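You operate a simulated robot arm through the tools that you are given. There is no shell and no other tool. Be economical: measure what you need, move in short steps, check, and stop when the job is done.

You are at the controls of a simulated two-armed robot. One attempt, no reset.

Task
Put the white-banded size five tube on the number 3 bench away on the number 13 bench. Put the transfer card labelled "5" from the number 10 bench on the number 6 bench and the transfer card marked "3" in the basket. Any order will do. Set down upright: white-banded size five tube.

Only the result counts: the job must be done as asked and must still hold three seconds after the hand-in. Knocking over, shifting, dropping, spilling or breaking anything else fails it.

Robot
Two 6-joint arms with three-finger grippers on one trunk, on a base that drives. Base frame: it is fixed to the floor where the robot stands at the start and does not move with it; the origin is under the middle of the robot, x ahead of it, y to its left, z up; the surface under the hand at the start is at about z = 800. Units: mm, rad, N and s.
The left shoulder is at the start at [21, 170, 1537], the right one opposite. With the tool pointing down near the work surface each hand reaches from about 240 to 520 mm from the robot's upright axis, wherever it stands, measured 20 degrees to its own side. Places, roughly: basket [5000, -5750, 750]; number 13 bench [5100, 1600, 800]; number 6 bench [900, -5500, 800]; transfer card [4750, -5250, 750]. Payload 2.2 kg a hand.
Tool frame (each hand has its own): the origin (TCP) lies between the finger pads and is the grasp point; the fingertips stand 25 mm ahead of it; z points along the fingers, y is the line along which they close. Largest opening 104 mm; the body of the gripper starts 74 mm behind the TCP.
Orientation is told as [roll, pitch, yaw] about the base's x, y, z axes, in that order, counted from this pose: with the fingers straight down and closing along the base's y, the tool's x points along the base's -x, its y along +y and its z along -z.

Tools
- The arms move only by the tool move_arm. It takes "left_targets", "right_targets" or both (then of equal length, played together; a hand with none holds still); each is a list of rows, each a list of 7 numbers: the opening, from 0 (shut) to 1 (fully open), then the shift along the tool's x, y, z in mm, then the turn, a rotation vector about the tool's x, y, z in rad. In form: [[grip, x, y, z, ax, ay, az], ...]. A call has 1 to 8 rows; each row shifts and turns the commanded pose from where the row before left it, along the tool's axes as they then stand. A row lasts 0.2 s, in which the tool goes at most 50 mm and 0.15 rad; a call with a longer step from one row to the next is refused whole, and so is a gripper value outside its range. A pose out of reach is approached as far as the arm can. The call stops where the force on the tool passes 40 N (or 10 N more than at its start, if that is more) or the arm is blocked; 0.2 s more then pass. The fingers move at their own pace and stop on an object; they squeeze with about 22 N. The grip force told is the motor's: it shows also when the fingers shut on nothing. Time passes only in rows, and 0.2 s behind the last, so rows that do not move let the fingers close. It gives the time, the measured TCP pose, the force on the tool (base axes), the opening and the grip force at its end, in the units of the frame above (readings bear some noise), with the torque about the TCP (base axes, N m) and any sound that the robot's microphone picked up.
- Cameras (640 x 400 px; columns grow to the right, rows downward): "scene" is now at [149.6, -19.5, 1415.5]; the picture's right is [-0.25, -0.97, 0.00], its down [-0.66, 0.17, -0.73] and it looks along [0.70, -0.18, -0.69] (base axes); focal length 261 px, centre (320, 200). "left" rides on the left gripper at [82, -3, -104] in its tool frame; the picture's right is [0.04, 1.00, 0.00], its down [-0.75, 0.03, -0.66] and it looks along [-0.66, 0.03, 0.75] (tool axes); focal length 256 px, centre (320, 200). "right" rides on the right gripper at [82, 3, -104] in its tool frame; the picture's right is [-0.04, 1.00, 0.00], its down [-0.75, -0.03, -0.66] and it looks along [-0.66, -0.03, 0.75] (tool axes); focal length 256 px, centre (320, 200). There is no depth. A picture from a camera that has moved, and an enlarged one, comes with that camera's place and axes in the base frame and with its lens.
- camera(camera): a new picture of that camera. No time passes.
- move_column(by): slides the trunk up (or, below 0, down) by that many mm; the arms and the scene camera ride with it, the base frame stays. It gives what a move gives, with no picture.
- base_move(legs): drives the robot by 1 to 6 legs, each [ahead, left, turn to the left] in mm, mm and rad, along the robot's own axes; the way and the turn of a leg run together, so that a leg with both is an arc; at most 1500 mm and 3.142 rad a leg. The arms and the cameras ride along, it lands a little off, and it stops where it bumps. It gives what a move gives.
- aim_head(pan, tilt): turns the head with the scene camera to pan (to the left, within 1.047 rad either way) and tilt (down, from -0.506 to 1.204), counted from straight ahead of the robot. It gives what a move gives.
- zoom(camera, box): a new picture of the part [left, top, right, bottom] of that camera's present view, enlarged. No time passes.
- sign_off(): hands the job in; it is judged then, once.

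Work in short steps. Places have to be worked out from the pictures, the camera data and where the tool is seen: move nearer, look again, correct. Check each grasp and each placing, and mend what went wrong. You have 165 turns and 118 pictures in all, those below and enlarged ones among them. Open the grippers and draw the arms clear of the work before you hand the job in, unless the task says otherwise; then end with one line.

The tools are called after "Emit:" as name(argument=value, ...) on one line, values as JSON. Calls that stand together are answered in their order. move_arm: Moves the arms, as the interface text tells. Its arguments: {"type":"object","properties":{"left_targets":{"type":"array"},"right_targets":{"type":"array"}},"required":[]} The other tools are called the same way: move_column (by) slides the trunk up or down; base_move (legs) drives the base; aim_head (pan, tilt) turns the head that bears the scene camera; camera (camera) takes a picture; zoom (camera, box) takes an enlarged picture of a part of a camera's view; sign_off () hands the job in.

At the start:

```text
clock: 0.0
left_eef_pos: [612.1, 141.6, 1131.0]
left_tool_rot: [0.0, 0.0, 0.0]
left_contact_force: [0.1, 0.1, 0.5]
left_torque: [0.0, 0.03, 0.03]
left_width: 103.7
left_finger_force: 0.0
right_eef_pos: [445.0, -278.3, 1103.1]
right_tool_rot: [0.0, -0.001, 0.0]
right_contact_force: [-0.2, -0.2, -0.3]
right_torque: [-0.02, -0.05, -0.04]
right_width: 104.1
right_finger_force: 0.1
trunk travel left (down, up): [-729.0, 13.0]
robot x, y, heading: [0.8, 0.1, -0.002]
head pan, tilt: [-0.253, 0.756]
```

scene: 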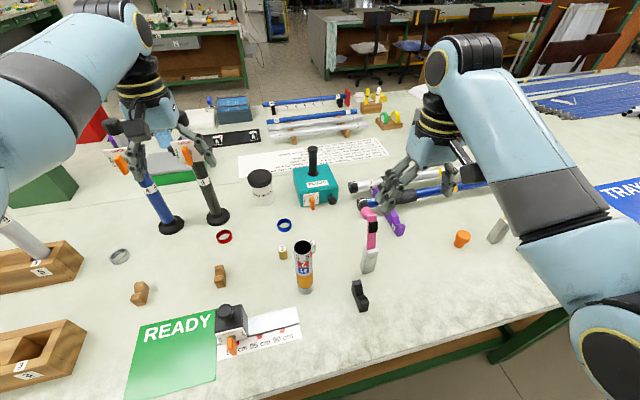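
right: 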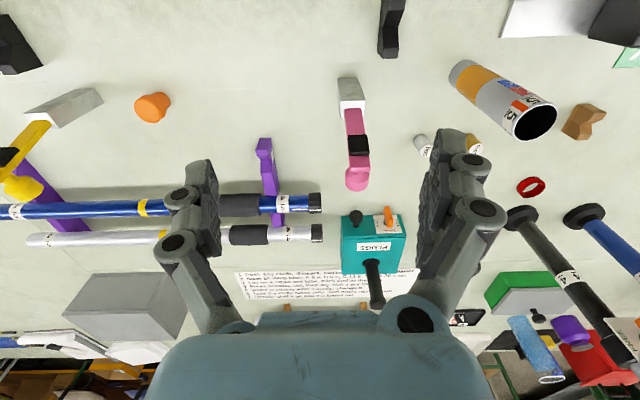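
left: 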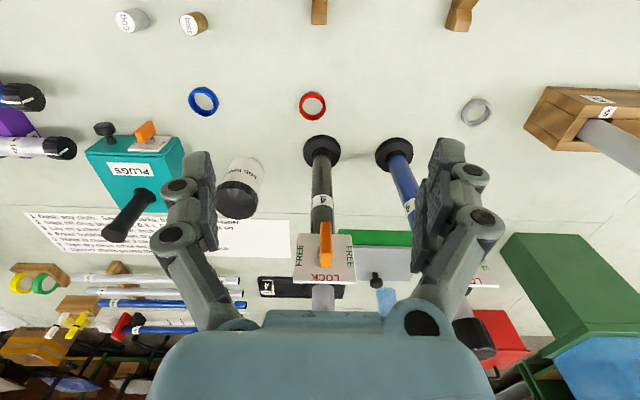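

The bench ahead holds many tubes and a sheet with writing; I'll read the sheet and bench labels enlarged.

Emit:
zoom(camera="scene", box=[200, 80, 440, 230])

Emit:
zoom(camera="left", box=[0, 190, 320, 390])

Emit:
zoom(camera="scene", box=[100, 0, 420, 200])

```text
2.67 times, centred on (320, 155) of scene
camera zoom: at [149.6, -19.5, 1415.5], right [-0.25, -0.97, 0.0], down [-0.66, 0.17, -0.73], along [0.7, -0.18, -0.69], focal length 695 px, centre (320, 320)
```

zoom: 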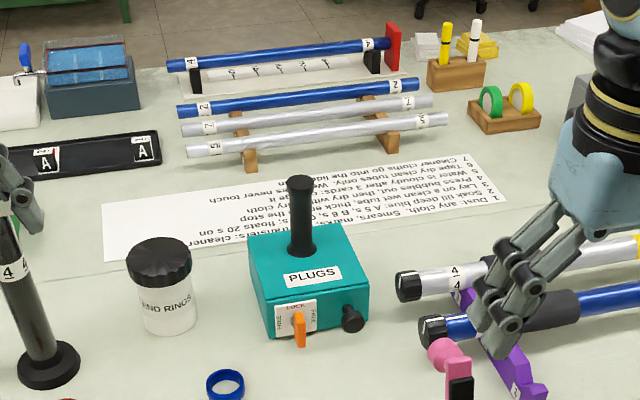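

```text
2.00 times, centred on (160, 290) of left
camera zoom: at [531.0, 136.8, 1234.4], right [-0.04, 1.0, 0.0], down [0.75, 0.03, 0.66], along [0.66, 0.03, -0.75], focal length 512 px, centre (640, 20)
```

zoom: 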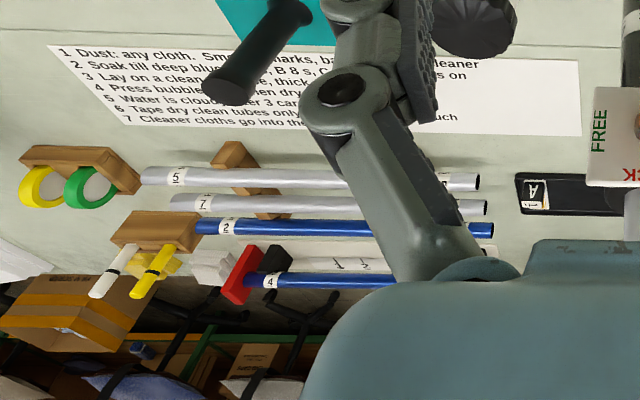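

```text
2.00 times, centred on (260, 100) of scene
camera zoom: at [149.6, -19.5, 1415.5], right [-0.25, -0.97, 0.0], down [-0.66, 0.17, -0.73], along [0.7, -0.18, -0.69], focal length 522 px, centre (440, 400)
```

zoom: 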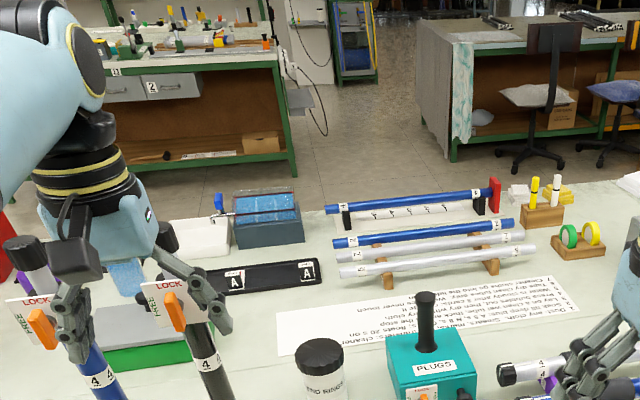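

Need the bench numbers. I'll zoom on the near objects and pan the head around.

Emit:
zoom(camera="scene", box=[240, 200, 400, 300])

Emit:
aim_head(pan=0.7, tilt=0.3)

Emit:
camera(camera="scene")

Emit:
aim_head(pan=-0.3, tilt=0.2)

Emit:
camera(camera="scene")

Emit:
aim_head(pan=-1.04, tilt=0.3)

Emit:
camera(camera="scene")

```text
4.00 times, centred on (320, 250) of scene
camera zoom: at [149.6, -19.5, 1415.5], right [-0.25, -0.97, 0.0], down [-0.66, 0.17, -0.73], along [0.7, -0.18, -0.69], focal length 1043 px, centre (320, 0)
```

zoom: 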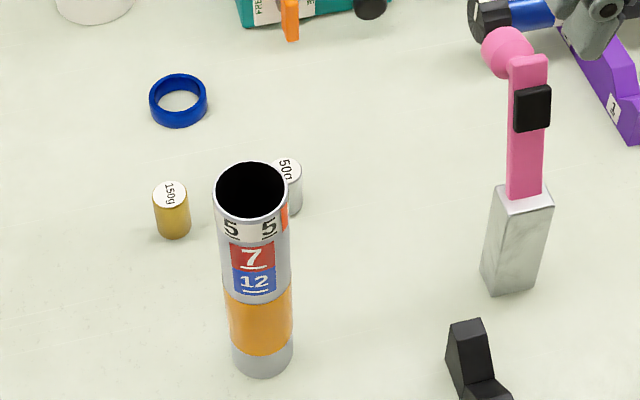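

```text
clock: 1.2
left_eef_pos: [612.9, 140.5, 1131.5]
left_tool_rot: [0.0, 0.0, 0.0]
left_contact_force: [0.1, 1.3, 0.2]
left_torque: [-0.01, 0.03, -0.04]
left_width: 103.9
left_finger_force: 0.0
right_eef_pos: [444.2, -276.9, 1103.8]
right_tool_rot: [0.001, 0.001, -0.001]
right_contact_force: [0.5, -0.3, 0.4]
right_torque: [0.0, 0.0, 0.01]
right_width: 104.0
right_finger_force: 0.2
trunk travel left (down, up): [-729.0, 13.0]
robot x, y, heading: [-3.9, -2.9, -0.004]
head pan, tilt: [0.7, 0.3]
```

```text
110 pictures are left
camera scene: at [141.1, 61.3, 1456.2], right [0.64, -0.77, 0.0], down [-0.23, -0.19, -0.96], along [0.73, 0.61, -0.3], focal length 261 px, centre (320, 200)
```

scene: 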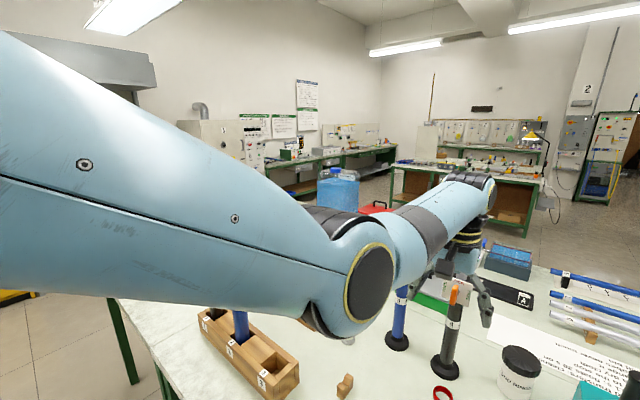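

```text
clock: 2.5
left_eef_pos: [613.0, 141.2, 1129.7]
left_tool_rot: [-0.001, -0.001, 0.0]
left_contact_force: [-0.7, -0.1, 0.3]
left_torque: [0.0, 0.05, 0.01]
left_width: 103.7
left_finger_force: 0.1
right_eef_pos: [444.5, -278.1, 1103.9]
right_tool_rot: [0.0, 0.0, -0.001]
right_contact_force: [-0.2, 0.5, -0.8]
right_torque: [-0.01, 0.04, 0.02]
right_width: 103.8
right_finger_force: 0.1
trunk travel left (down, up): [-729.0, 13.0]
robot x, y, heading: [2.6, -0.5, 0.002]
head pan, tilt: [-0.3, 0.201]
```

```text
109 pictures are left
camera scene: at [158.6, -26.3, 1465.5], right [-0.29, -0.96, 0.0], down [-0.19, 0.06, -0.98], along [0.94, -0.29, -0.2], focal length 261 px, centre (320, 200)
```

scene: 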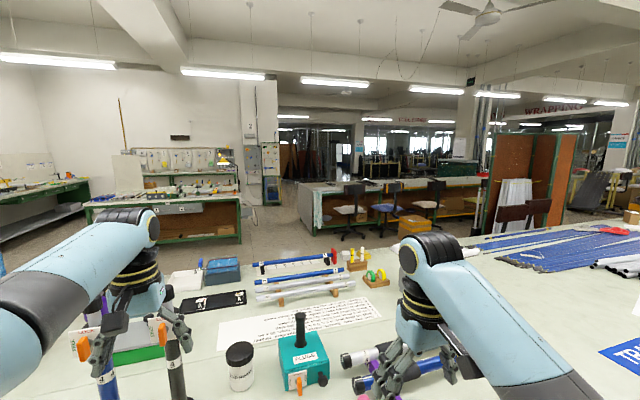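

```text
clock: 3.6
left_eef_pos: [613.3, 140.9, 1130.1]
left_tool_rot: [0.0, -0.001, -0.001]
left_contact_force: [0.1, -0.4, 1.0]
left_torque: [0.0, -0.03, 0.0]
left_width: 104.1
left_finger_force: 0.1
right_eef_pos: [445.6, -276.0, 1103.8]
right_tool_rot: [0.0, 0.0, 0.001]
right_contact_force: [0.0, -0.1, -0.4]
right_torque: [0.0, -0.01, 0.02]
right_width: 104.2
right_finger_force: 0.1
trunk travel left (down, up): [-729.0, 13.0]
robot x, y, heading: [-1.1, 2.5, 0.005]
head pan, tilt: [-1.04, 0.3]
```

```text
108 pictures are left
camera scene: at [116.9, -79.3, 1456.3], right [-0.86, -0.51, 0.0], down [-0.15, 0.25, -0.96], along [0.48, -0.82, -0.3], focal length 261 px, centre (320, 200)
```

scene: 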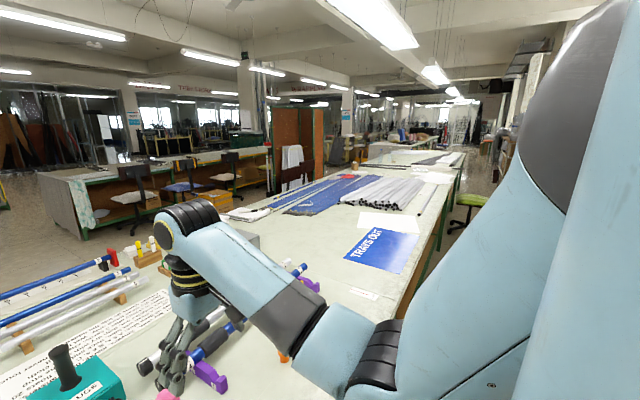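

Now enlarge for bench number labels and what lies on the bench's right part.

Emit:
zoom(camera="scene", box=[220, 150, 480, 312])

Emit:
zoom(camera="right", box=[0, 60, 340, 272])

Emit:
aim_head(pan=0.25, tilt=0.9)

Emit:
camera(camera="scene")

```text
2.46 times, centred on (350, 231) of scene
camera zoom: at [116.9, -79.3, 1456.3], right [-0.86, -0.51, 0.0], down [-0.15, 0.25, -0.96], along [0.48, -0.82, -0.3], focal length 642 px, centre (246, 124)
```

zoom: 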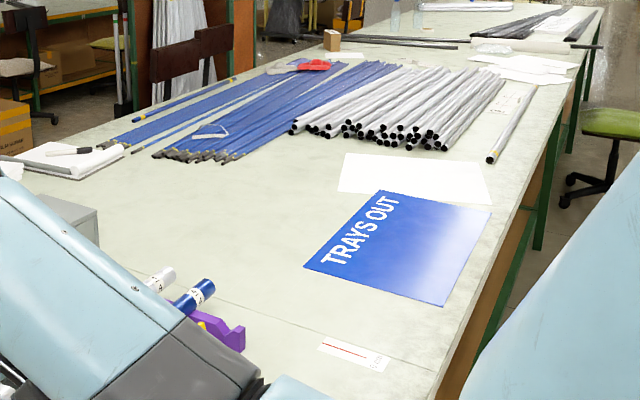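

```text
1.88 times, centred on (170, 166) of right
camera zoom: at [362.2, -275.2, 1207.2], right [0.04, 1.0, 0.0], down [0.75, -0.03, 0.66], along [0.66, -0.03, -0.75], focal length 482 px, centre (602, 264)
```

zoom: 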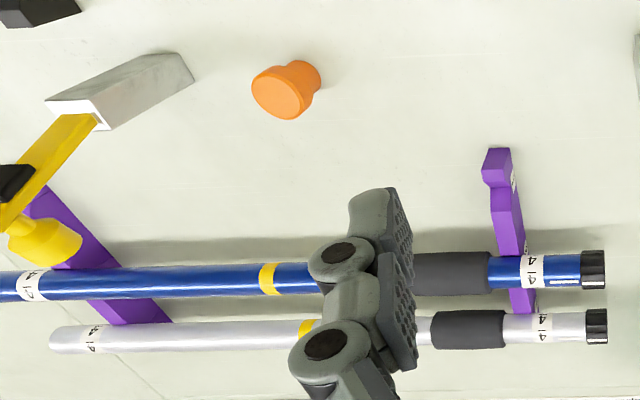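

```text
clock: 5.1
left_eef_pos: [611.6, 141.4, 1131.0]
left_tool_rot: [-0.002, -0.002, -0.001]
left_contact_force: [0.1, -0.7, -0.2]
left_torque: [0.02, 0.02, -0.01]
left_width: 103.8
left_finger_force: 0.1
right_eef_pos: [444.6, -277.4, 1104.3]
right_tool_rot: [0.0, 0.001, 0.001]
right_contact_force: [-0.3, 0.0, 0.3]
right_torque: [-0.02, 0.03, 0.01]
right_width: 104.1
right_finger_force: 0.0
trunk travel left (down, up): [-729.0, 13.0]
robot x, y, heading: [-0.7, -0.8, -0.005]
head pan, tilt: [0.25, 0.901]
```

```text
105 pictures are left
camera scene: at [142.8, 19.8, 1404.0], right [0.25, -0.97, 0.0], down [-0.76, -0.19, -0.62], along [0.6, 0.15, -0.78], focal length 261 px, centre (320, 200)
```

scene: 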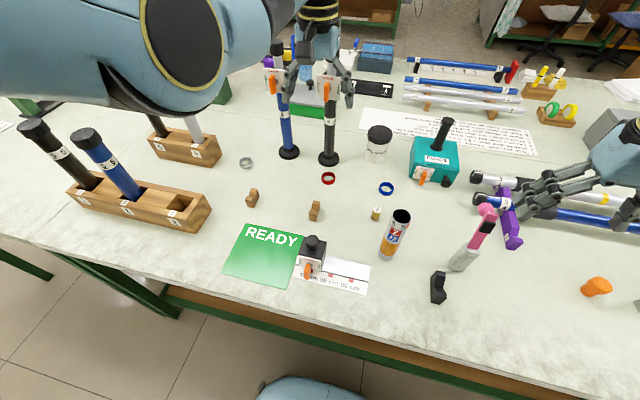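

Enlarge the left wood racks and the cards area.

Emit:
zoom(camera="scene", box=[0, 80, 280, 255])

Emit:
zoom(camera="scene", box=[230, 30, 440, 160])

Emit:
zoom(camera="scene", box=[280, 200, 440, 300])

```text
2.29 times, centred on (140, 168) of scene
camera zoom: at [142.8, 19.8, 1404.0], right [0.25, -0.97, 0.0], down [-0.76, -0.19, -0.62], along [0.6, 0.15, -0.78], focal length 596 px, centre (731, 274)
```

zoom: 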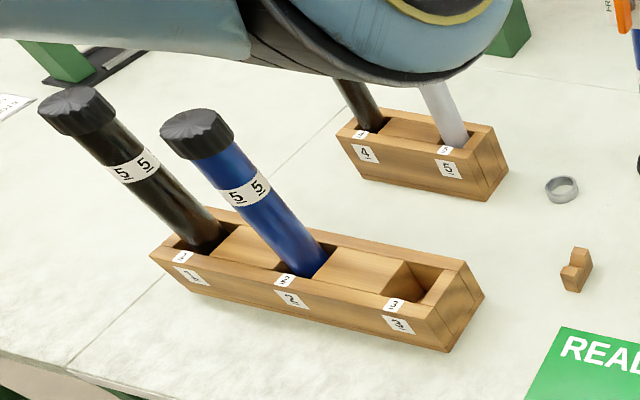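

```text
3.05 times, centred on (335, 95) of scene
camera zoom: at [142.8, 19.8, 1404.0], right [0.25, -0.97, 0.0], down [-0.76, -0.19, -0.62], along [0.6, 0.15, -0.78], focal length 795 px, centre (274, 520)
```

zoom: 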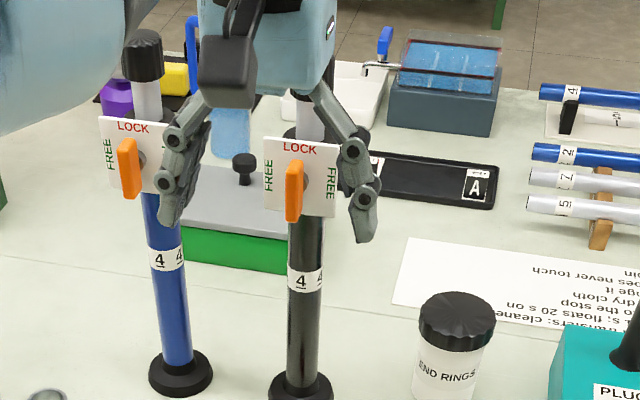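

```text
4.00 times, centred on (360, 250) of scene
camera zoom: at [142.8, 19.8, 1404.0], right [0.25, -0.97, 0.0], down [-0.76, -0.19, -0.62], along [0.6, 0.15, -0.78], focal length 1043 px, centre (160, 0)
```

zoom: 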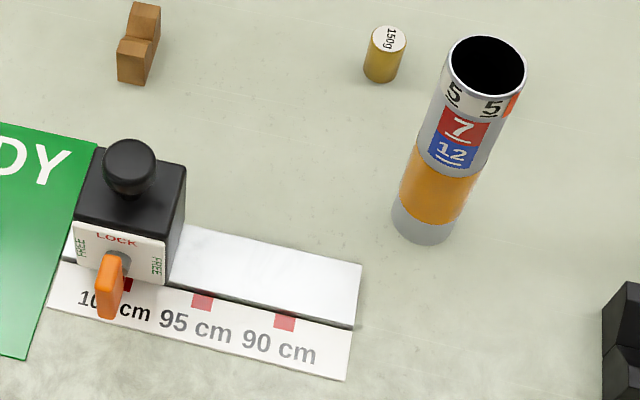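

This bench's number isn't visible. I'll raise and draw in both hands, then back off to see bench labels.

Emit:
move_arm(left_targets=[[1, 0, 0, -50, 0, 0, 0], [1, 0, 0, -50, 0, 0, 0], [1, 0, 0, -50, 0, 0, 0], [1, 30, 0, -30, 0, 0, 0], [1, 50, 0, 0, 0, 0, 0], [1, 50, 0, 0, 0, 0, 0], [1, 50, 0, 0, 0, 0, 0], [1, 50, 0, 0, 0, 0, 0]], right_targets=[[1, 0, 0, -50, 0, 0, 0], [1, 0, 0, -50, 0, 0, 0], [1, 0, 0, -50, 0, 0, 0], [1, 20, 0, -30, 0, 0, 0], [1, 20, 0, 0, 0, 0, 0], [1, 20, 0, 0, 0, 0, 0], [1, 0, 0, 0, 0, 0, 0], [1, 0, 0, 0, 0, 0, 0]])

Emit:
base_move(legs=[[-300, 0, 0]])

Emit:
aim_head(pan=0, tilt=0.2)

Emit:
camera(camera="scene")

```text
clock: 7.1
left_eef_pos: [555.0, 125.7, 1207.1]
left_tool_rot: [0.036, -0.035, 0.03]
left_contact_force: [0.8, -0.2, 1.0]
left_torque: [-0.02, 0.0, 0.01]
left_width: 103.8
left_finger_force: 0.1
left hand out of reach, approached as far as the arm can: row 3, 4, 5, 6, 7, 8
right_eef_pos: [458.8, -307.0, 1123.7]
right_tool_rot: [0.001, -0.001, -0.001]
right_contact_force: [-0.3, 0.3, 0.6]
right_torque: [0.0, 0.01, 0.03]
right_width: 104.3
right_finger_force: 0.1
right hand out of reach, approached as far as the arm can: row 1, 2, 3, 4, 5, 6
trunk travel left (down, up): [-729.0, 13.0]
robot x, y, heading: [1.9, 1.3, 0.001]
head pan, tilt: [0.25, 0.901]
stopped in row 8 (left hand): the arm was blocked; the commanded pose is now the measured one
```

```text
clock: 9.1
left_eef_pos: [254.9, 124.2, 1206.6]
left_tool_rot: [0.036, -0.036, 0.028]
left_contact_force: [0.1, -0.1, -0.3]
left_torque: [0.01, 0.01, 0.02]
left_width: 103.8
left_finger_force: 0.1
right_eef_pos: [160.1, -306.9, 1124.7]
right_tool_rot: [0.001, 0.0, 0.002]
right_contact_force: [-0.4, 0.2, 0.3]
right_torque: [0.03, -0.04, -0.02]
right_width: 103.9
right_finger_force: 0.2
trunk travel left (down, up): [-729.0, 13.0]
robot x, y, heading: [-295.8, 1.8, -0.003]
head pan, tilt: [0.25, 0.901]
```

```text
clock: 10.2
left_eef_pos: [254.5, 124.1, 1207.6]
left_tool_rot: [0.039, -0.035, 0.028]
left_contact_force: [0.1, -0.1, 0.2]
left_torque: [0.01, 0.02, -0.01]
left_width: 103.9
left_finger_force: 0.0
right_eef_pos: [159.9, -306.5, 1126.1]
right_tool_rot: [0.0, -0.001, 0.001]
right_contact_force: [-0.2, -1.2, 0.0]
right_torque: [-0.01, -0.01, 0.01]
right_width: 103.8
right_finger_force: 0.0
trunk travel left (down, up): [-729.0, 13.0]
robot x, y, heading: [-300.7, -1.1, -0.002]
head pan, tilt: [0.0, 0.201]
```

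```text
101 pictures are left
camera scene: at [-137.4, 1.2, 1465.5], right [0.0, -1.0, 0.0], down [-0.2, 0.0, -0.98], along [0.98, 0.0, -0.2], focal length 261 px, centre (320, 200)
```

scene: 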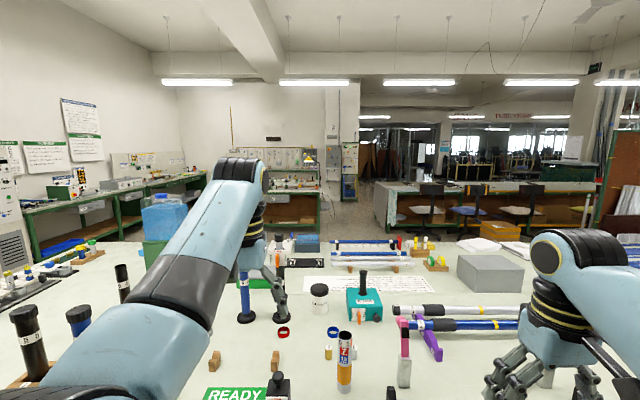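

Enlarging parts of the room for number signs.

Emit:
zoom(camera="scene", box=[0, 120, 240, 270])

Emit:
zoom(camera="scene", box=[230, 120, 390, 220])

Emit:
zoom(camera="scene", box=[370, 130, 610, 280])

```text
2.67 times, centred on (120, 195) of scene
camera zoom: at [-137.4, 1.2, 1465.5], right [0.0, -1.0, 0.0], down [-0.2, 0.0, -0.98], along [0.98, 0.0, -0.2], focal length 695 px, centre (853, 213)
```

zoom: 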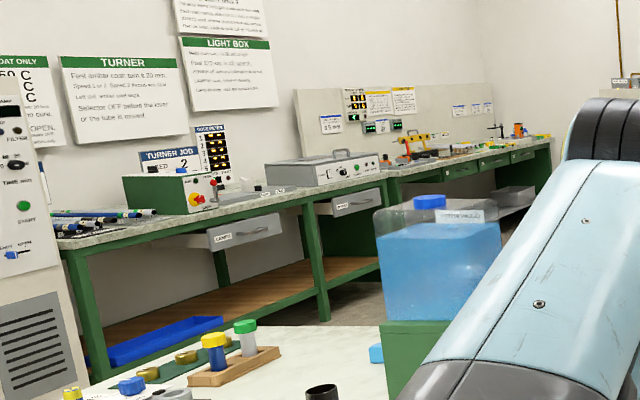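

```text
4.00 times, centred on (310, 170) of scene
camera zoom: at [-137.4, 1.2, 1465.5], right [0.0, -1.0, 0.0], down [-0.2, 0.0, -0.98], along [0.98, 0.0, -0.2], focal length 1043 px, centre (360, 320)
```

zoom: 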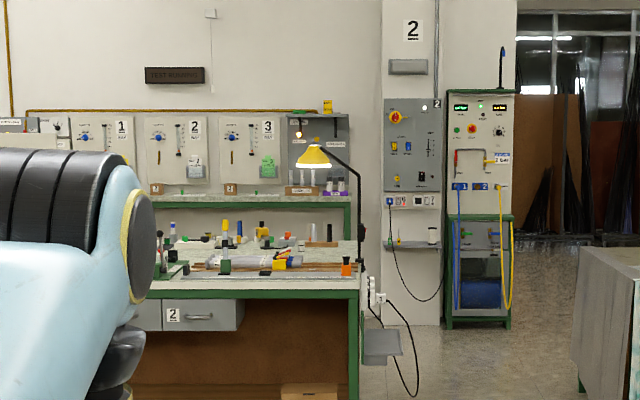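

```text
2.67 times, centred on (490, 205) of scene
camera zoom: at [-137.4, 1.2, 1465.5], right [0.0, -1.0, 0.0], down [-0.2, 0.0, -0.98], along [0.98, 0.0, -0.2], focal length 695 px, centre (-133, 187)
```

zoom: 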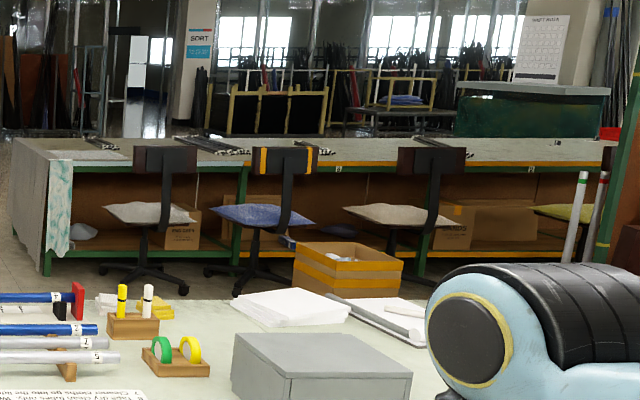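

Look down at this bench's near edge for a number plate.

Emit:
aim_head(pan=0, tilt=0.85)

Emit:
camera(camera="scene")

Emit:
aim_head(pan=-1.0, tilt=0.4)

Emit:
camera(camera="scene")

```text
clock: 11.2
left_eef_pos: [255.9, 125.5, 1207.4]
left_tool_rot: [0.037, -0.035, 0.028]
left_contact_force: [-0.1, 0.2, -0.2]
left_torque: [0.0, 0.03, 0.04]
left_width: 104.0
left_finger_force: 0.1
right_eef_pos: [159.0, -306.7, 1124.0]
right_tool_rot: [0.0, -0.001, 0.0]
right_contact_force: [0.3, 0.6, 0.0]
right_torque: [-0.02, -0.02, 0.01]
right_width: 104.0
right_finger_force: 0.1
trunk travel left (down, up): [-729.0, 13.0]
robot x, y, heading: [-300.9, 1.1, -0.007]
head pan, tilt: [0.0, 0.85]
```

```text
97 pictures are left
camera scene: at [-152.2, 1.2, 1407.9], right [0.0, -1.0, 0.0], down [-0.75, 0.0, -0.66], along [0.66, 0.0, -0.75], focal length 261 px, centre (320, 200)
```

scene: 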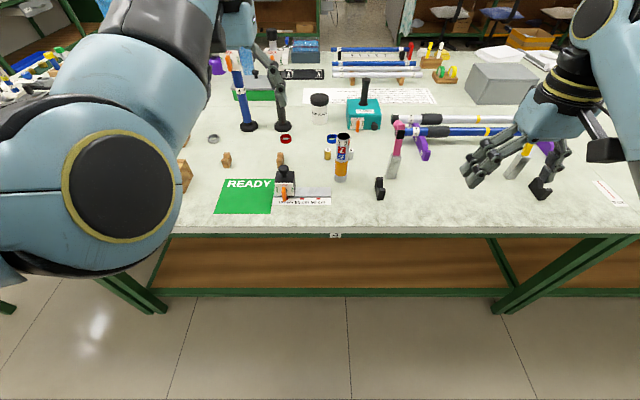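

```text
clock: 12.5
left_eef_pos: [255.7, 123.4, 1206.0]
left_tool_rot: [0.037, -0.035, 0.029]
left_contact_force: [0.8, -0.3, -0.1]
left_torque: [0.02, 0.01, 0.01]
left_width: 104.3
left_finger_force: 0.1
right_eef_pos: [159.9, -307.4, 1124.7]
right_tool_rot: [0.0, -0.002, 0.001]
right_contact_force: [-0.5, -1.1, 0.1]
right_torque: [-0.01, 0.01, -0.03]
right_width: 104.3
right_finger_force: 0.0
trunk travel left (down, up): [-729.0, 13.0]
robot x, y, heading: [-297.7, 0.4, -0.003]
head pan, tilt: [-1.0, 0.4]
```

```text
96 pictures are left
camera scene: at [-180.3, -76.7, 1447.0], right [-0.84, -0.54, 0.0], down [-0.21, 0.33, -0.92], along [0.5, -0.78, -0.39], focal length 261 px, centre (320, 200)
```

scene: 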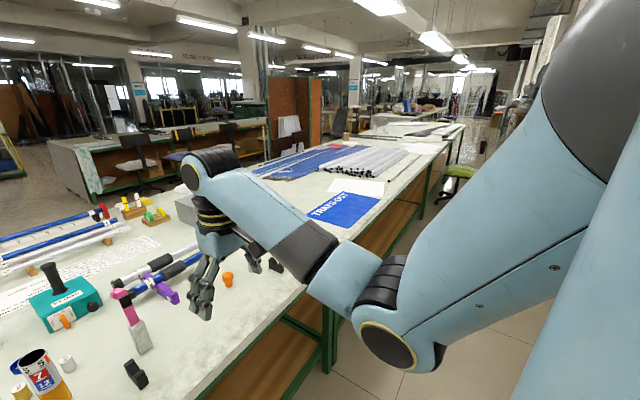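

There is a plate on the bench edge; aim back and read it.

Emit:
aim_head(pan=0, tilt=0.85)

Emit:
zoom(camera="scene", box=[304, 220, 368, 260])

Emit:
zoom(camera="scene", box=[460, 140, 640, 252])

```text
clock: 13.7
left_eef_pos: [254.7, 124.7, 1207.0]
left_tool_rot: [0.037, -0.036, 0.028]
left_contact_force: [-0.4, -0.1, 0.0]
left_torque: [0.01, -0.02, 0.01]
left_width: 103.8
left_finger_force: 0.0
right_eef_pos: [159.5, -306.9, 1126.0]
right_tool_rot: [0.0, -0.002, 0.001]
right_contact_force: [0.0, 0.3, 0.4]
right_torque: [-0.03, -0.01, 0.01]
right_width: 104.0
right_finger_force: 0.0
trunk travel left (down, up): [-729.0, 13.0]
robot x, y, heading: [-298.8, 0.1, 0.001]
head pan, tilt: [0.0, 0.85]
```

```text
10.00 times, centred on (336, 240) of scene
camera zoom: at [-152.2, 1.1, 1407.9], right [0.0, -1.0, 0.0], down [-0.75, 0.0, -0.66], along [0.66, 0.0, -0.75], focal length 2608 px, centre (160, -200)
```

zoom: 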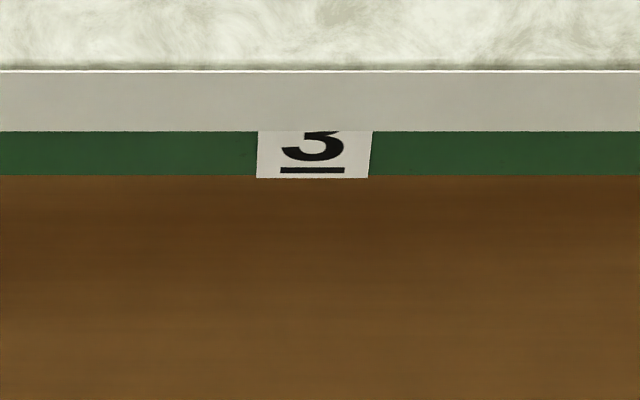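

```text
3.56 times, centred on (550, 196) of scene
camera zoom: at [-152.2, 1.1, 1407.9], right [0.0, -1.0, 0.0], down [-0.75, 0.0, -0.66], along [0.66, 0.0, -0.75], focal length 927 px, centre (-498, 214)
```

zoom: 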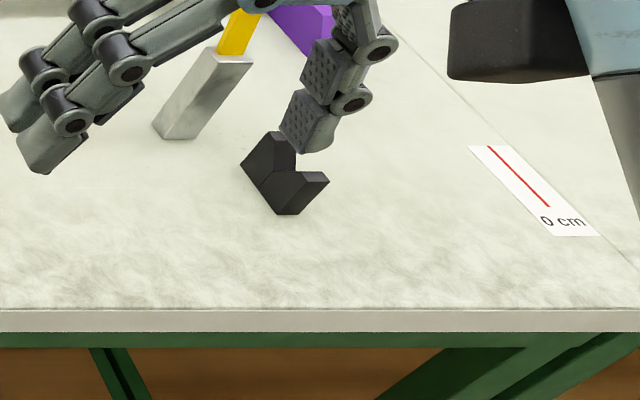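

This is bench 3 (underlined). Now I need to find the white-banded size five tube; I'll drive left and look at the left racks.

Emit:
base_move(legs=[[0, 500, 0]])

Emit:
aim_head(pan=-0.1, tilt=0.6)

Emit:
camera(camera="scene")

Emit:
aim_head(pan=0.8, tilt=0.5)

Emit:
camera(camera="scene")

Emit:
camera(camera="left")

```text
clock: 16.7
left_eef_pos: [255.1, 624.7, 1206.4]
left_tool_rot: [0.037, -0.034, 0.031]
left_contact_force: [-0.3, -0.4, -0.2]
left_torque: [-0.02, 0.01, -0.02]
left_width: 103.9
left_finger_force: 0.0
right_eef_pos: [159.5, 192.9, 1126.3]
right_tool_rot: [0.002, -0.003, 0.0]
right_contact_force: [-0.3, -0.6, -0.4]
right_torque: [0.02, 0.02, 0.02]
right_width: 104.0
right_finger_force: 0.0
trunk travel left (down, up): [-729.0, 13.0]
robot x, y, heading: [-300.5, 498.3, -0.004]
head pan, tilt: [0.0, 0.85]
```

```text
clock: 17.4
left_eef_pos: [255.0, 623.6, 1206.9]
left_tool_rot: [0.037, -0.036, 0.03]
left_contact_force: [-0.4, -0.4, -0.2]
left_torque: [0.02, 0.01, 0.0]
left_width: 104.4
left_finger_force: 0.0
right_eef_pos: [160.0, 192.5, 1123.8]
right_tool_rot: [0.0, -0.003, 0.0]
right_contact_force: [0.6, 0.9, 0.2]
right_torque: [0.03, 0.01, 0.03]
right_width: 104.2
right_finger_force: 0.0
trunk travel left (down, up): [-729.0, 13.0]
robot x, y, heading: [-302.1, 500.0, -0.002]
head pan, tilt: [-0.099, 0.6]
```

```text
93 pictures are left
camera scene: at [-142.1, 491.8, 1428.7], right [-0.1, -0.99, 0.0], down [-0.56, 0.06, -0.82], along [0.82, -0.08, -0.57], focal length 261 px, centre (320, 200)
```

scene: 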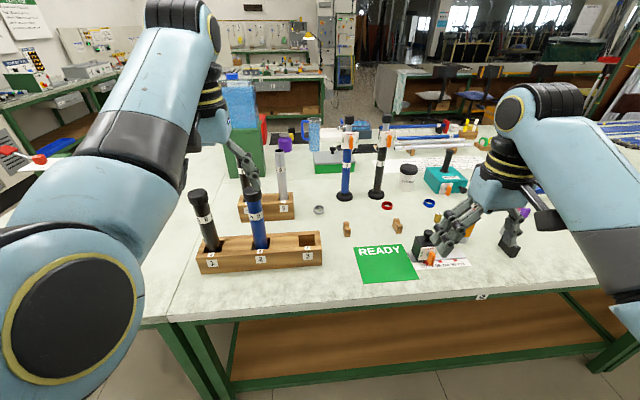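

```text
clock: 18.6
left_eef_pos: [255.1, 624.5, 1207.0]
left_tool_rot: [0.036, -0.034, 0.03]
left_contact_force: [0.0, -1.0, -0.5]
left_torque: [-0.03, 0.03, -0.05]
left_width: 103.9
left_finger_force: 0.0
right_eef_pos: [160.3, 191.4, 1125.2]
right_tool_rot: [-0.001, -0.002, 0.0]
right_contact_force: [0.2, -0.6, -0.5]
right_torque: [-0.05, 0.02, 0.0]
right_width: 103.8
right_finger_force: 0.1
trunk travel left (down, up): [-729.0, 13.0]
robot x, y, heading: [-300.1, 497.0, 0.004]
head pan, tilt: [0.799, 0.499]
```

```text
92 pictures are left
camera scene: at [-166.5, 565.8, 1437.9], right [0.72, -0.7, 0.0], down [-0.33, -0.34, -0.88], along [0.61, 0.63, -0.48], focal length 261 px, centre (320, 200)
```

scene: 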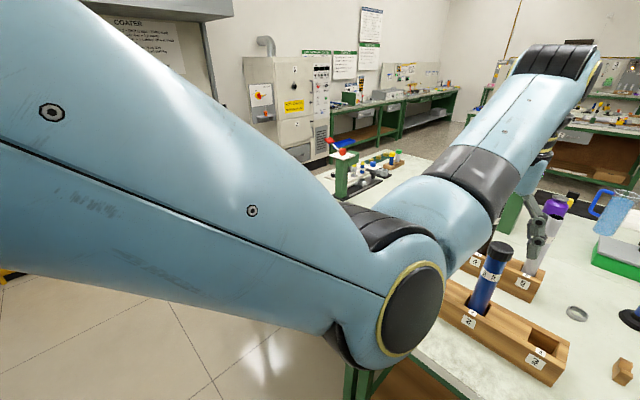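

```text
91 pictures are left
camera left: at [170.4, 614.2, 1307.4], right [-0.07, 1.0, 0.04], down [0.73, 0.03, 0.68], along [0.68, 0.07, -0.73], focal length 256 px, centre (320, 200)
```

left: 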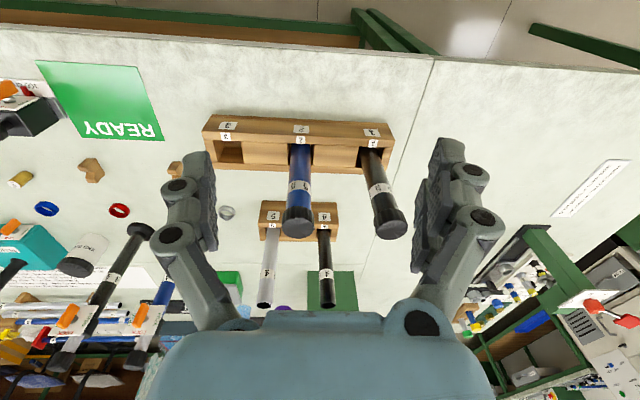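

Zoom on the racks' tubes, and the standing ones for bands.

Emit:
zoom(camera="left", box=[180, 100, 440, 320])

Emit:
zoom(camera="left", box=[0, 190, 200, 370])

Emit:
aim_head(pan=-0.2, tilt=0.6)

Emit:
zoom(camera="scene", box=[140, 90, 340, 290])

Emit:
zoom(camera="scene", box=[260, 90, 480, 228])

```text
1.82 times, centred on (310, 210) of left
camera zoom: at [170.4, 614.2, 1307.4], right [-0.07, 1.0, 0.04], down [0.73, 0.03, 0.68], along [0.68, 0.07, -0.73], focal length 465 px, centre (338, 182)
```

zoom: 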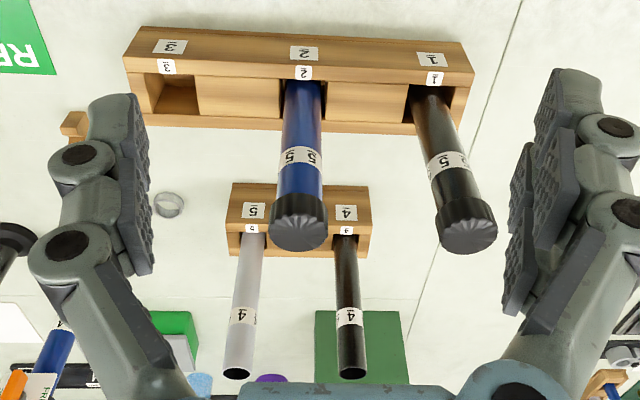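

```text
2.22 times, centred on (100, 280) of left
camera zoom: at [170.4, 614.2, 1307.4], right [-0.07, 1.0, 0.04], down [0.73, 0.03, 0.68], along [0.68, 0.07, -0.73], focal length 569 px, centre (809, 22)
```

zoom: 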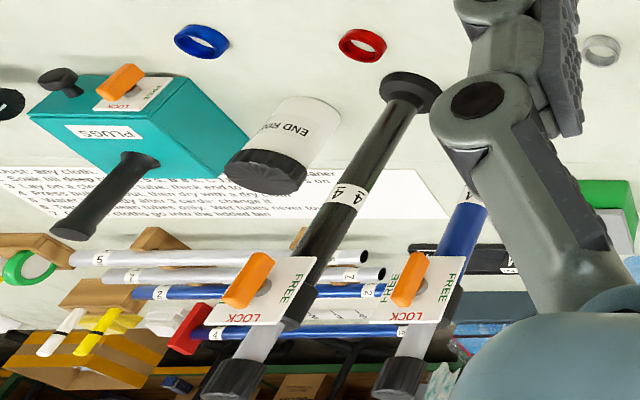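

```text
clock: 19.9
left_eef_pos: [254.7, 625.5, 1206.8]
left_tool_rot: [0.038, -0.036, 0.029]
left_contact_force: [0.8, -1.1, 0.4]
left_torque: [-0.02, -0.01, -0.01]
left_width: 104.1
left_finger_force: 0.0
right_eef_pos: [159.5, 192.0, 1124.9]
right_tool_rot: [0.001, 0.0, 0.0]
right_contact_force: [0.5, -0.4, -0.1]
right_torque: [-0.01, 0.01, 0.01]
right_width: 104.0
right_finger_force: 0.1
trunk travel left (down, up): [-729.0, 13.0]
robot x, y, heading: [-300.5, 496.5, -0.004]
head pan, tilt: [-0.201, 0.6]
```

```text
2.00 times, centred on (240, 190) of scene
camera zoom: at [-143.4, 483.1, 1428.8], right [-0.2, -0.98, 0.0], down [-0.55, 0.11, -0.82], along [0.81, -0.16, -0.57], focal length 522 px, centre (480, 220)
```

zoom: 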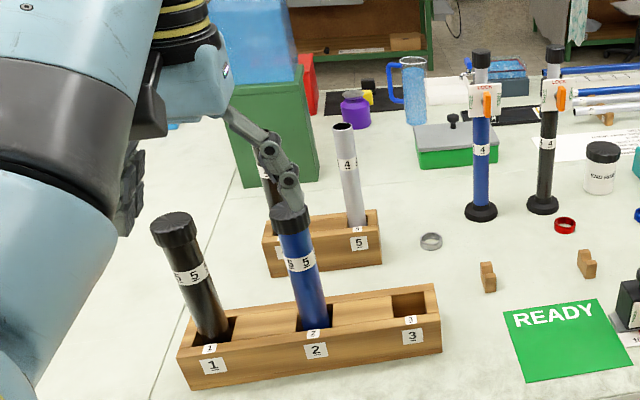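

```text
2.90 times, centred on (370, 159) of scene
camera zoom: at [-143.4, 483.1, 1428.8], right [-0.2, -0.98, 0.0], down [-0.55, 0.11, -0.82], along [0.81, -0.16, -0.57], focal length 756 px, centre (175, 319)
```

zoom: 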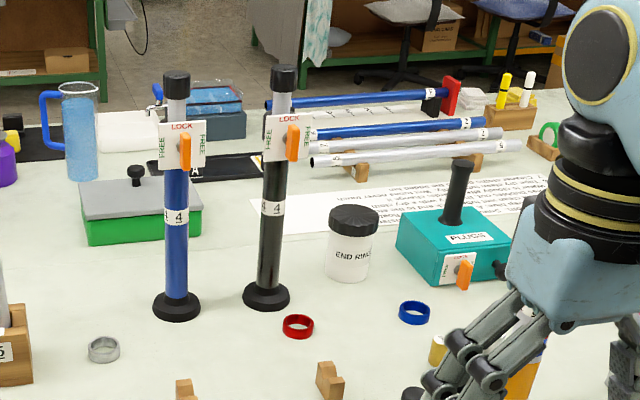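

None of these has an extra white band like the orange one. Survey the right part of bench 3.

Emit:
base_move(legs=[[0, -1400, 0]])

Emit:
aim_head(pan=0, tilt=0.5)

Emit:
camera(camera="scene")

Emit:
aim_head(pan=-0.9, tilt=0.4)

Emit:
camera(camera="scene")

```text
clock: 26.9
left_eef_pos: [252.0, -783.2, 1206.1]
left_tool_rot: [0.035, -0.036, 0.024]
left_contact_force: [-0.6, 0.5, -0.1]
left_torque: [0.01, 0.01, 0.06]
left_width: 104.0
left_finger_force: 0.2
right_eef_pos: [154.7, -1215.6, 1125.8]
right_tool_rot: [-0.001, -0.003, -0.006]
right_contact_force: [0.6, -0.8, -0.2]
right_torque: [-0.02, -0.04, 0.01]
right_width: 104.2
right_finger_force: 0.0
trunk travel left (down, up): [-729.0, 13.0]
robot x, y, heading: [-304.8, -909.1, -0.009]
head pan, tilt: [-0.201, 0.6]
```

```text
clock: 27.6
left_eef_pos: [253.8, -782.0, 1206.7]
left_tool_rot: [0.037, -0.035, 0.027]
left_contact_force: [-0.9, 0.8, 0.8]
left_torque: [-0.03, 0.0, 0.01]
left_width: 104.2
left_finger_force: 0.0
right_eef_pos: [154.8, -1214.0, 1124.7]
right_tool_rot: [-0.002, -0.001, -0.004]
right_contact_force: [0.6, 0.5, 0.5]
right_torque: [0.01, 0.01, -0.01]
right_width: 104.2
right_finger_force: 0.1
trunk travel left (down, up): [-729.0, 13.0]
robot x, y, heading: [-303.6, -909.8, -0.004]
head pan, tilt: [0.0, 0.499]
```

```text
86 pictures are left
camera scene: at [-142.7, -905.4, 1437.8], right [-0.01, -1.0, 0.0], down [-0.48, 0.0, -0.88], along [0.88, 0.0, -0.48], focal length 261 px, centre (320, 200)
```

scene: 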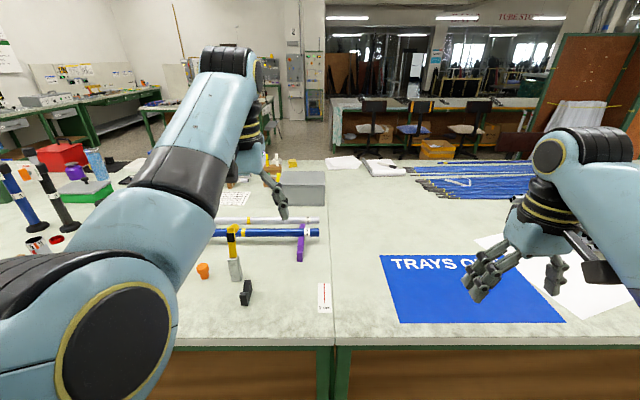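

```text
clock: 28.9
left_eef_pos: [253.0, -782.2, 1207.2]
left_tool_rot: [0.037, -0.034, 0.024]
left_contact_force: [0.1, 0.4, -0.8]
left_torque: [0.01, 0.02, 0.02]
left_width: 103.9
left_finger_force: 0.1
right_eef_pos: [154.5, -1214.2, 1125.7]
right_tool_rot: [0.001, -0.001, -0.006]
right_contact_force: [0.1, -1.1, 0.0]
right_torque: [0.01, 0.0, 0.0]
right_width: 103.9
right_finger_force: 0.0
trunk travel left (down, up): [-729.0, 13.0]
robot x, y, heading: [-305.5, -907.9, -0.001]
head pan, tilt: [-0.901, 0.4]
```

```text
85 pictures are left
camera scene: at [-176.4, -977.7, 1447.0], right [-0.79, -0.62, 0.0], down [-0.24, 0.31, -0.92], along [0.57, -0.72, -0.39], focal length 261 px, centre (320, 200)
```

scene: 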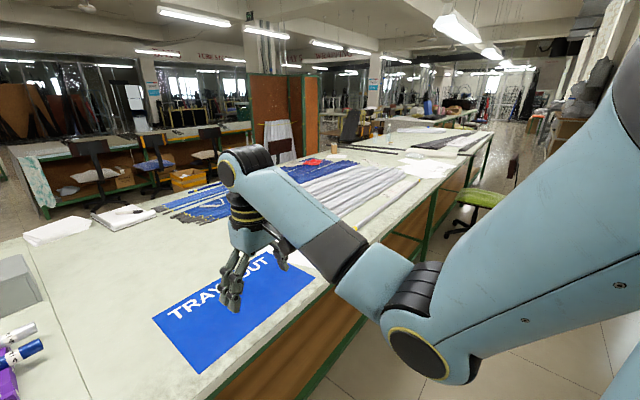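

Right of y≈-930 is another bench. Return to the middle and inspect the orange tube and the far side closely.

Emit:
base_move(legs=[[0, 800, 0], [250, 0, 0]])

Emit:
aim_head(pan=0.0, tilt=0.6)

Emit:
camera(camera="scene")

Emit:
camera(camera="right")

Emit:
camera(camera="left")

```text
clock: 34.5
left_eef_pos: [504.3, 15.3, 1207.3]
left_tool_rot: [0.035, -0.034, 0.027]
left_contact_force: [-0.4, -0.5, -0.2]
left_torque: [0.0, -0.01, 0.06]
left_width: 103.9
left_finger_force: 0.0
right_eef_pos: [406.9, -417.3, 1124.1]
right_tool_rot: [0.0, -0.002, -0.003]
right_contact_force: [-0.1, -0.2, -0.1]
right_torque: [-0.01, 0.02, -0.02]
right_width: 103.9
right_finger_force: 0.0
trunk travel left (down, up): [-729.0, 13.0]
robot x, y, heading: [-51.8, -106.2, -0.007]
head pan, tilt: [-0.901, 0.4]
```

```text
clock: 35.8
left_eef_pos: [503.7, 16.4, 1207.1]
left_tool_rot: [0.038, -0.036, 0.026]
left_contact_force: [0.4, 0.1, -0.1]
left_torque: [0.03, 0.03, 0.04]
left_width: 104.2
left_finger_force: 0.0
right_eef_pos: [407.6, -416.7, 1124.8]
right_tool_rot: [0.0, -0.002, -0.004]
right_contact_force: [0.0, 0.0, -0.3]
right_torque: [0.04, 0.01, 0.01]
right_width: 104.0
right_finger_force: 0.0
trunk travel left (down, up): [-729.0, 13.0]
robot x, y, heading: [-53.0, -108.2, -0.003]
head pan, tilt: [0.0, 0.6]
```

```text
84 pictures are left
camera scene: at [106.9, -107.8, 1428.8], right [0.0, -1.0, 0.0], down [-0.57, 0.0, -0.82], along [0.82, 0.0, -0.57], focal length 261 px, centre (320, 200)
```

scene: 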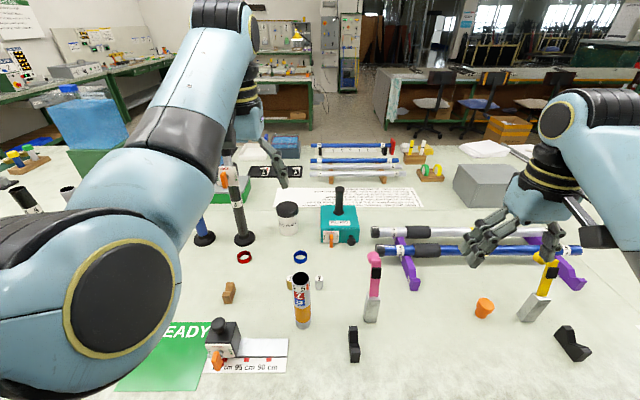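

```text
83 pictures are left
camera right: at [324.8, -414.3, 1227.6], right [0.04, 1.0, 0.0], down [0.75, -0.03, 0.66], along [0.66, -0.03, -0.75], focal length 256 px, centre (320, 200)
```

right: 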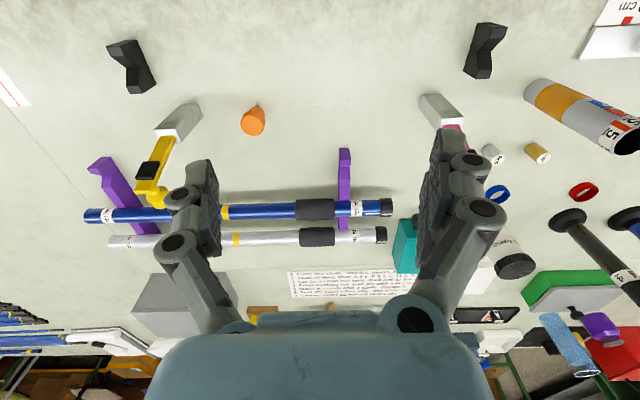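

```text
82 pictures are left
camera left: at [419.3, 5.3, 1307.3], right [-0.07, 1.0, 0.04], down [0.73, 0.03, 0.68], along [0.68, 0.07, -0.73], focal length 256 px, centre (320, 200)
```

left: 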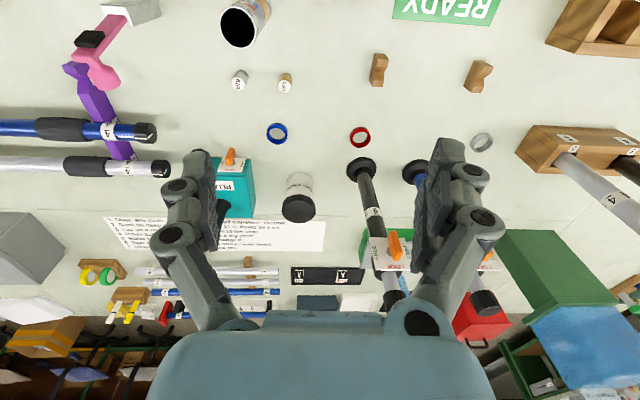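

Enlarge the can-like tube and the capped size-5 tubes.

Emit:
zoom(camera="scene", box=[270, 255, 350, 335])

Emit:
zoom(camera="right", box=[500, 60, 640, 170])

Emit:
zoom(camera="scene", box=[260, 120, 460, 245])

```text
5.00 times, centred on (310, 295) of scene
camera zoom: at [106.9, -107.8, 1428.8], right [0.0, -1.0, 0.0], down [-0.57, 0.0, -0.82], along [0.82, 0.0, -0.57], focal length 1304 px, centre (370, -275)
```

zoom: 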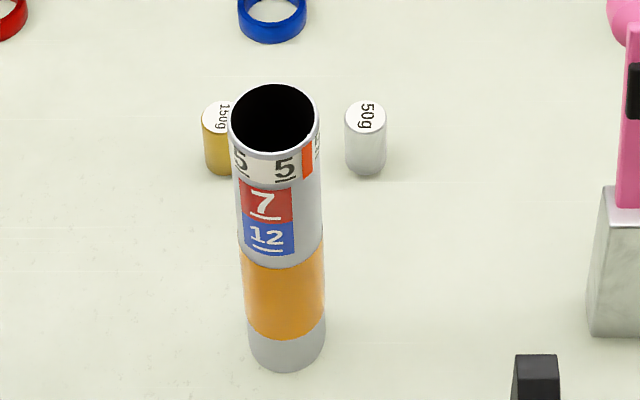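

```text
3.64 times, centred on (570, 115) of right
camera zoom: at [324.8, -414.3, 1227.6], right [0.04, 1.0, 0.0], down [0.75, -0.03, 0.66], along [0.66, -0.03, -0.75], focal length 931 px, centre (-589, 509)
```

zoom: 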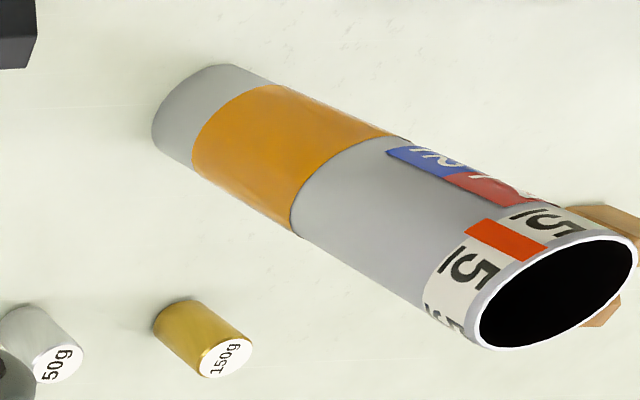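

```text
3.20 times, centred on (360, 182) of scene
camera zoom: at [106.9, -107.8, 1428.8], right [0.0, -1.0, 0.0], down [-0.57, 0.0, -0.82], along [0.82, 0.0, -0.57], focal length 834 px, centre (192, 256)
```

zoom: 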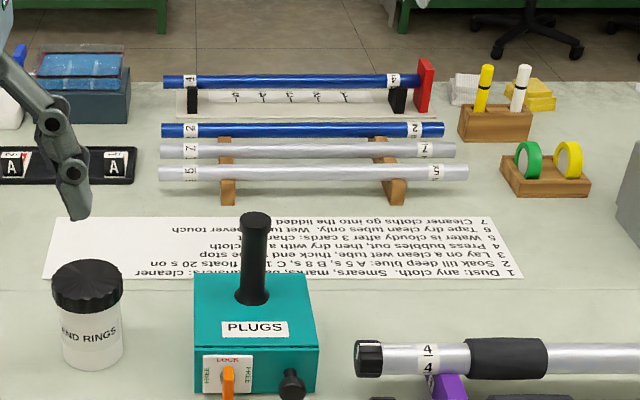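

The free-standing tube at about (469,-66), Ø≈39, top z≈972, carries a white "5" band; it's the only loose short size-five tube here. Position the robot so that the left hand can take it.

Emit:
base_move(legs=[[63, -128, 0]])

Emit:
move_arm(left_targets=[[1, 30, 0, 40, 0.037, 0.036, 0.028], [1, 0, 0, 30, 0, 0, 0], [1, 0, 0, 20, 0, 0, 0]])

Emit:
camera(camera="left")

```text
clock: 37.1
left_eef_pos: [566.7, -112.4, 1206.3]
left_tool_rot: [0.038, -0.035, 0.025]
left_contact_force: [0.1, -0.4, -0.1]
left_torque: [0.04, 0.0, -0.01]
left_width: 103.7
left_finger_force: 0.1
right_eef_pos: [470.9, -545.1, 1125.4]
right_tool_rot: [0.002, -0.001, -0.005]
right_contact_force: [0.1, -0.2, -0.6]
right_torque: [0.01, 0.01, 0.01]
right_width: 104.0
right_finger_force: 0.0
trunk travel left (down, up): [-729.0, 13.0]
robot x, y, heading: [10.0, -237.7, 0.002]
head pan, tilt: [0.0, 0.6]
```

```text
clock: 37.9
left_eef_pos: [543.1, -103.4, 1120.6]
left_tool_rot: [0.009, -0.013, 0.006]
left_contact_force: [1.6, 0.3, -0.7]
left_torque: [0.02, 0.02, 0.04]
left_width: 103.9
left_finger_force: 0.1
right_eef_pos: [469.4, -544.6, 1125.2]
right_tool_rot: [-0.001, -0.001, -0.001]
right_contact_force: [0.5, -0.9, 0.5]
right_torque: [-0.01, 0.01, -0.02]
right_width: 103.9
right_finger_force: 0.1
trunk travel left (down, up): [-729.0, 13.0]
robot x, y, heading: [8.9, -237.1, -0.004]
head pan, tilt: [0.0, 0.6]
```

```text
78 pictures are left
camera left: at [460.8, -109.2, 1223.7], right [-0.05, 1.0, 0.01], down [0.75, 0.03, 0.67], along [0.66, 0.04, -0.75], focal length 256 px, centre (320, 200)
```

left: 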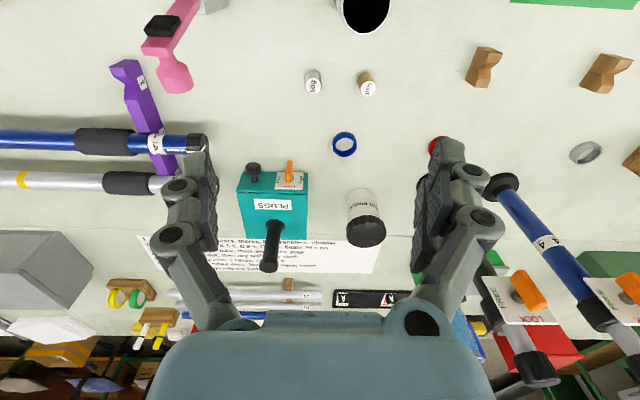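

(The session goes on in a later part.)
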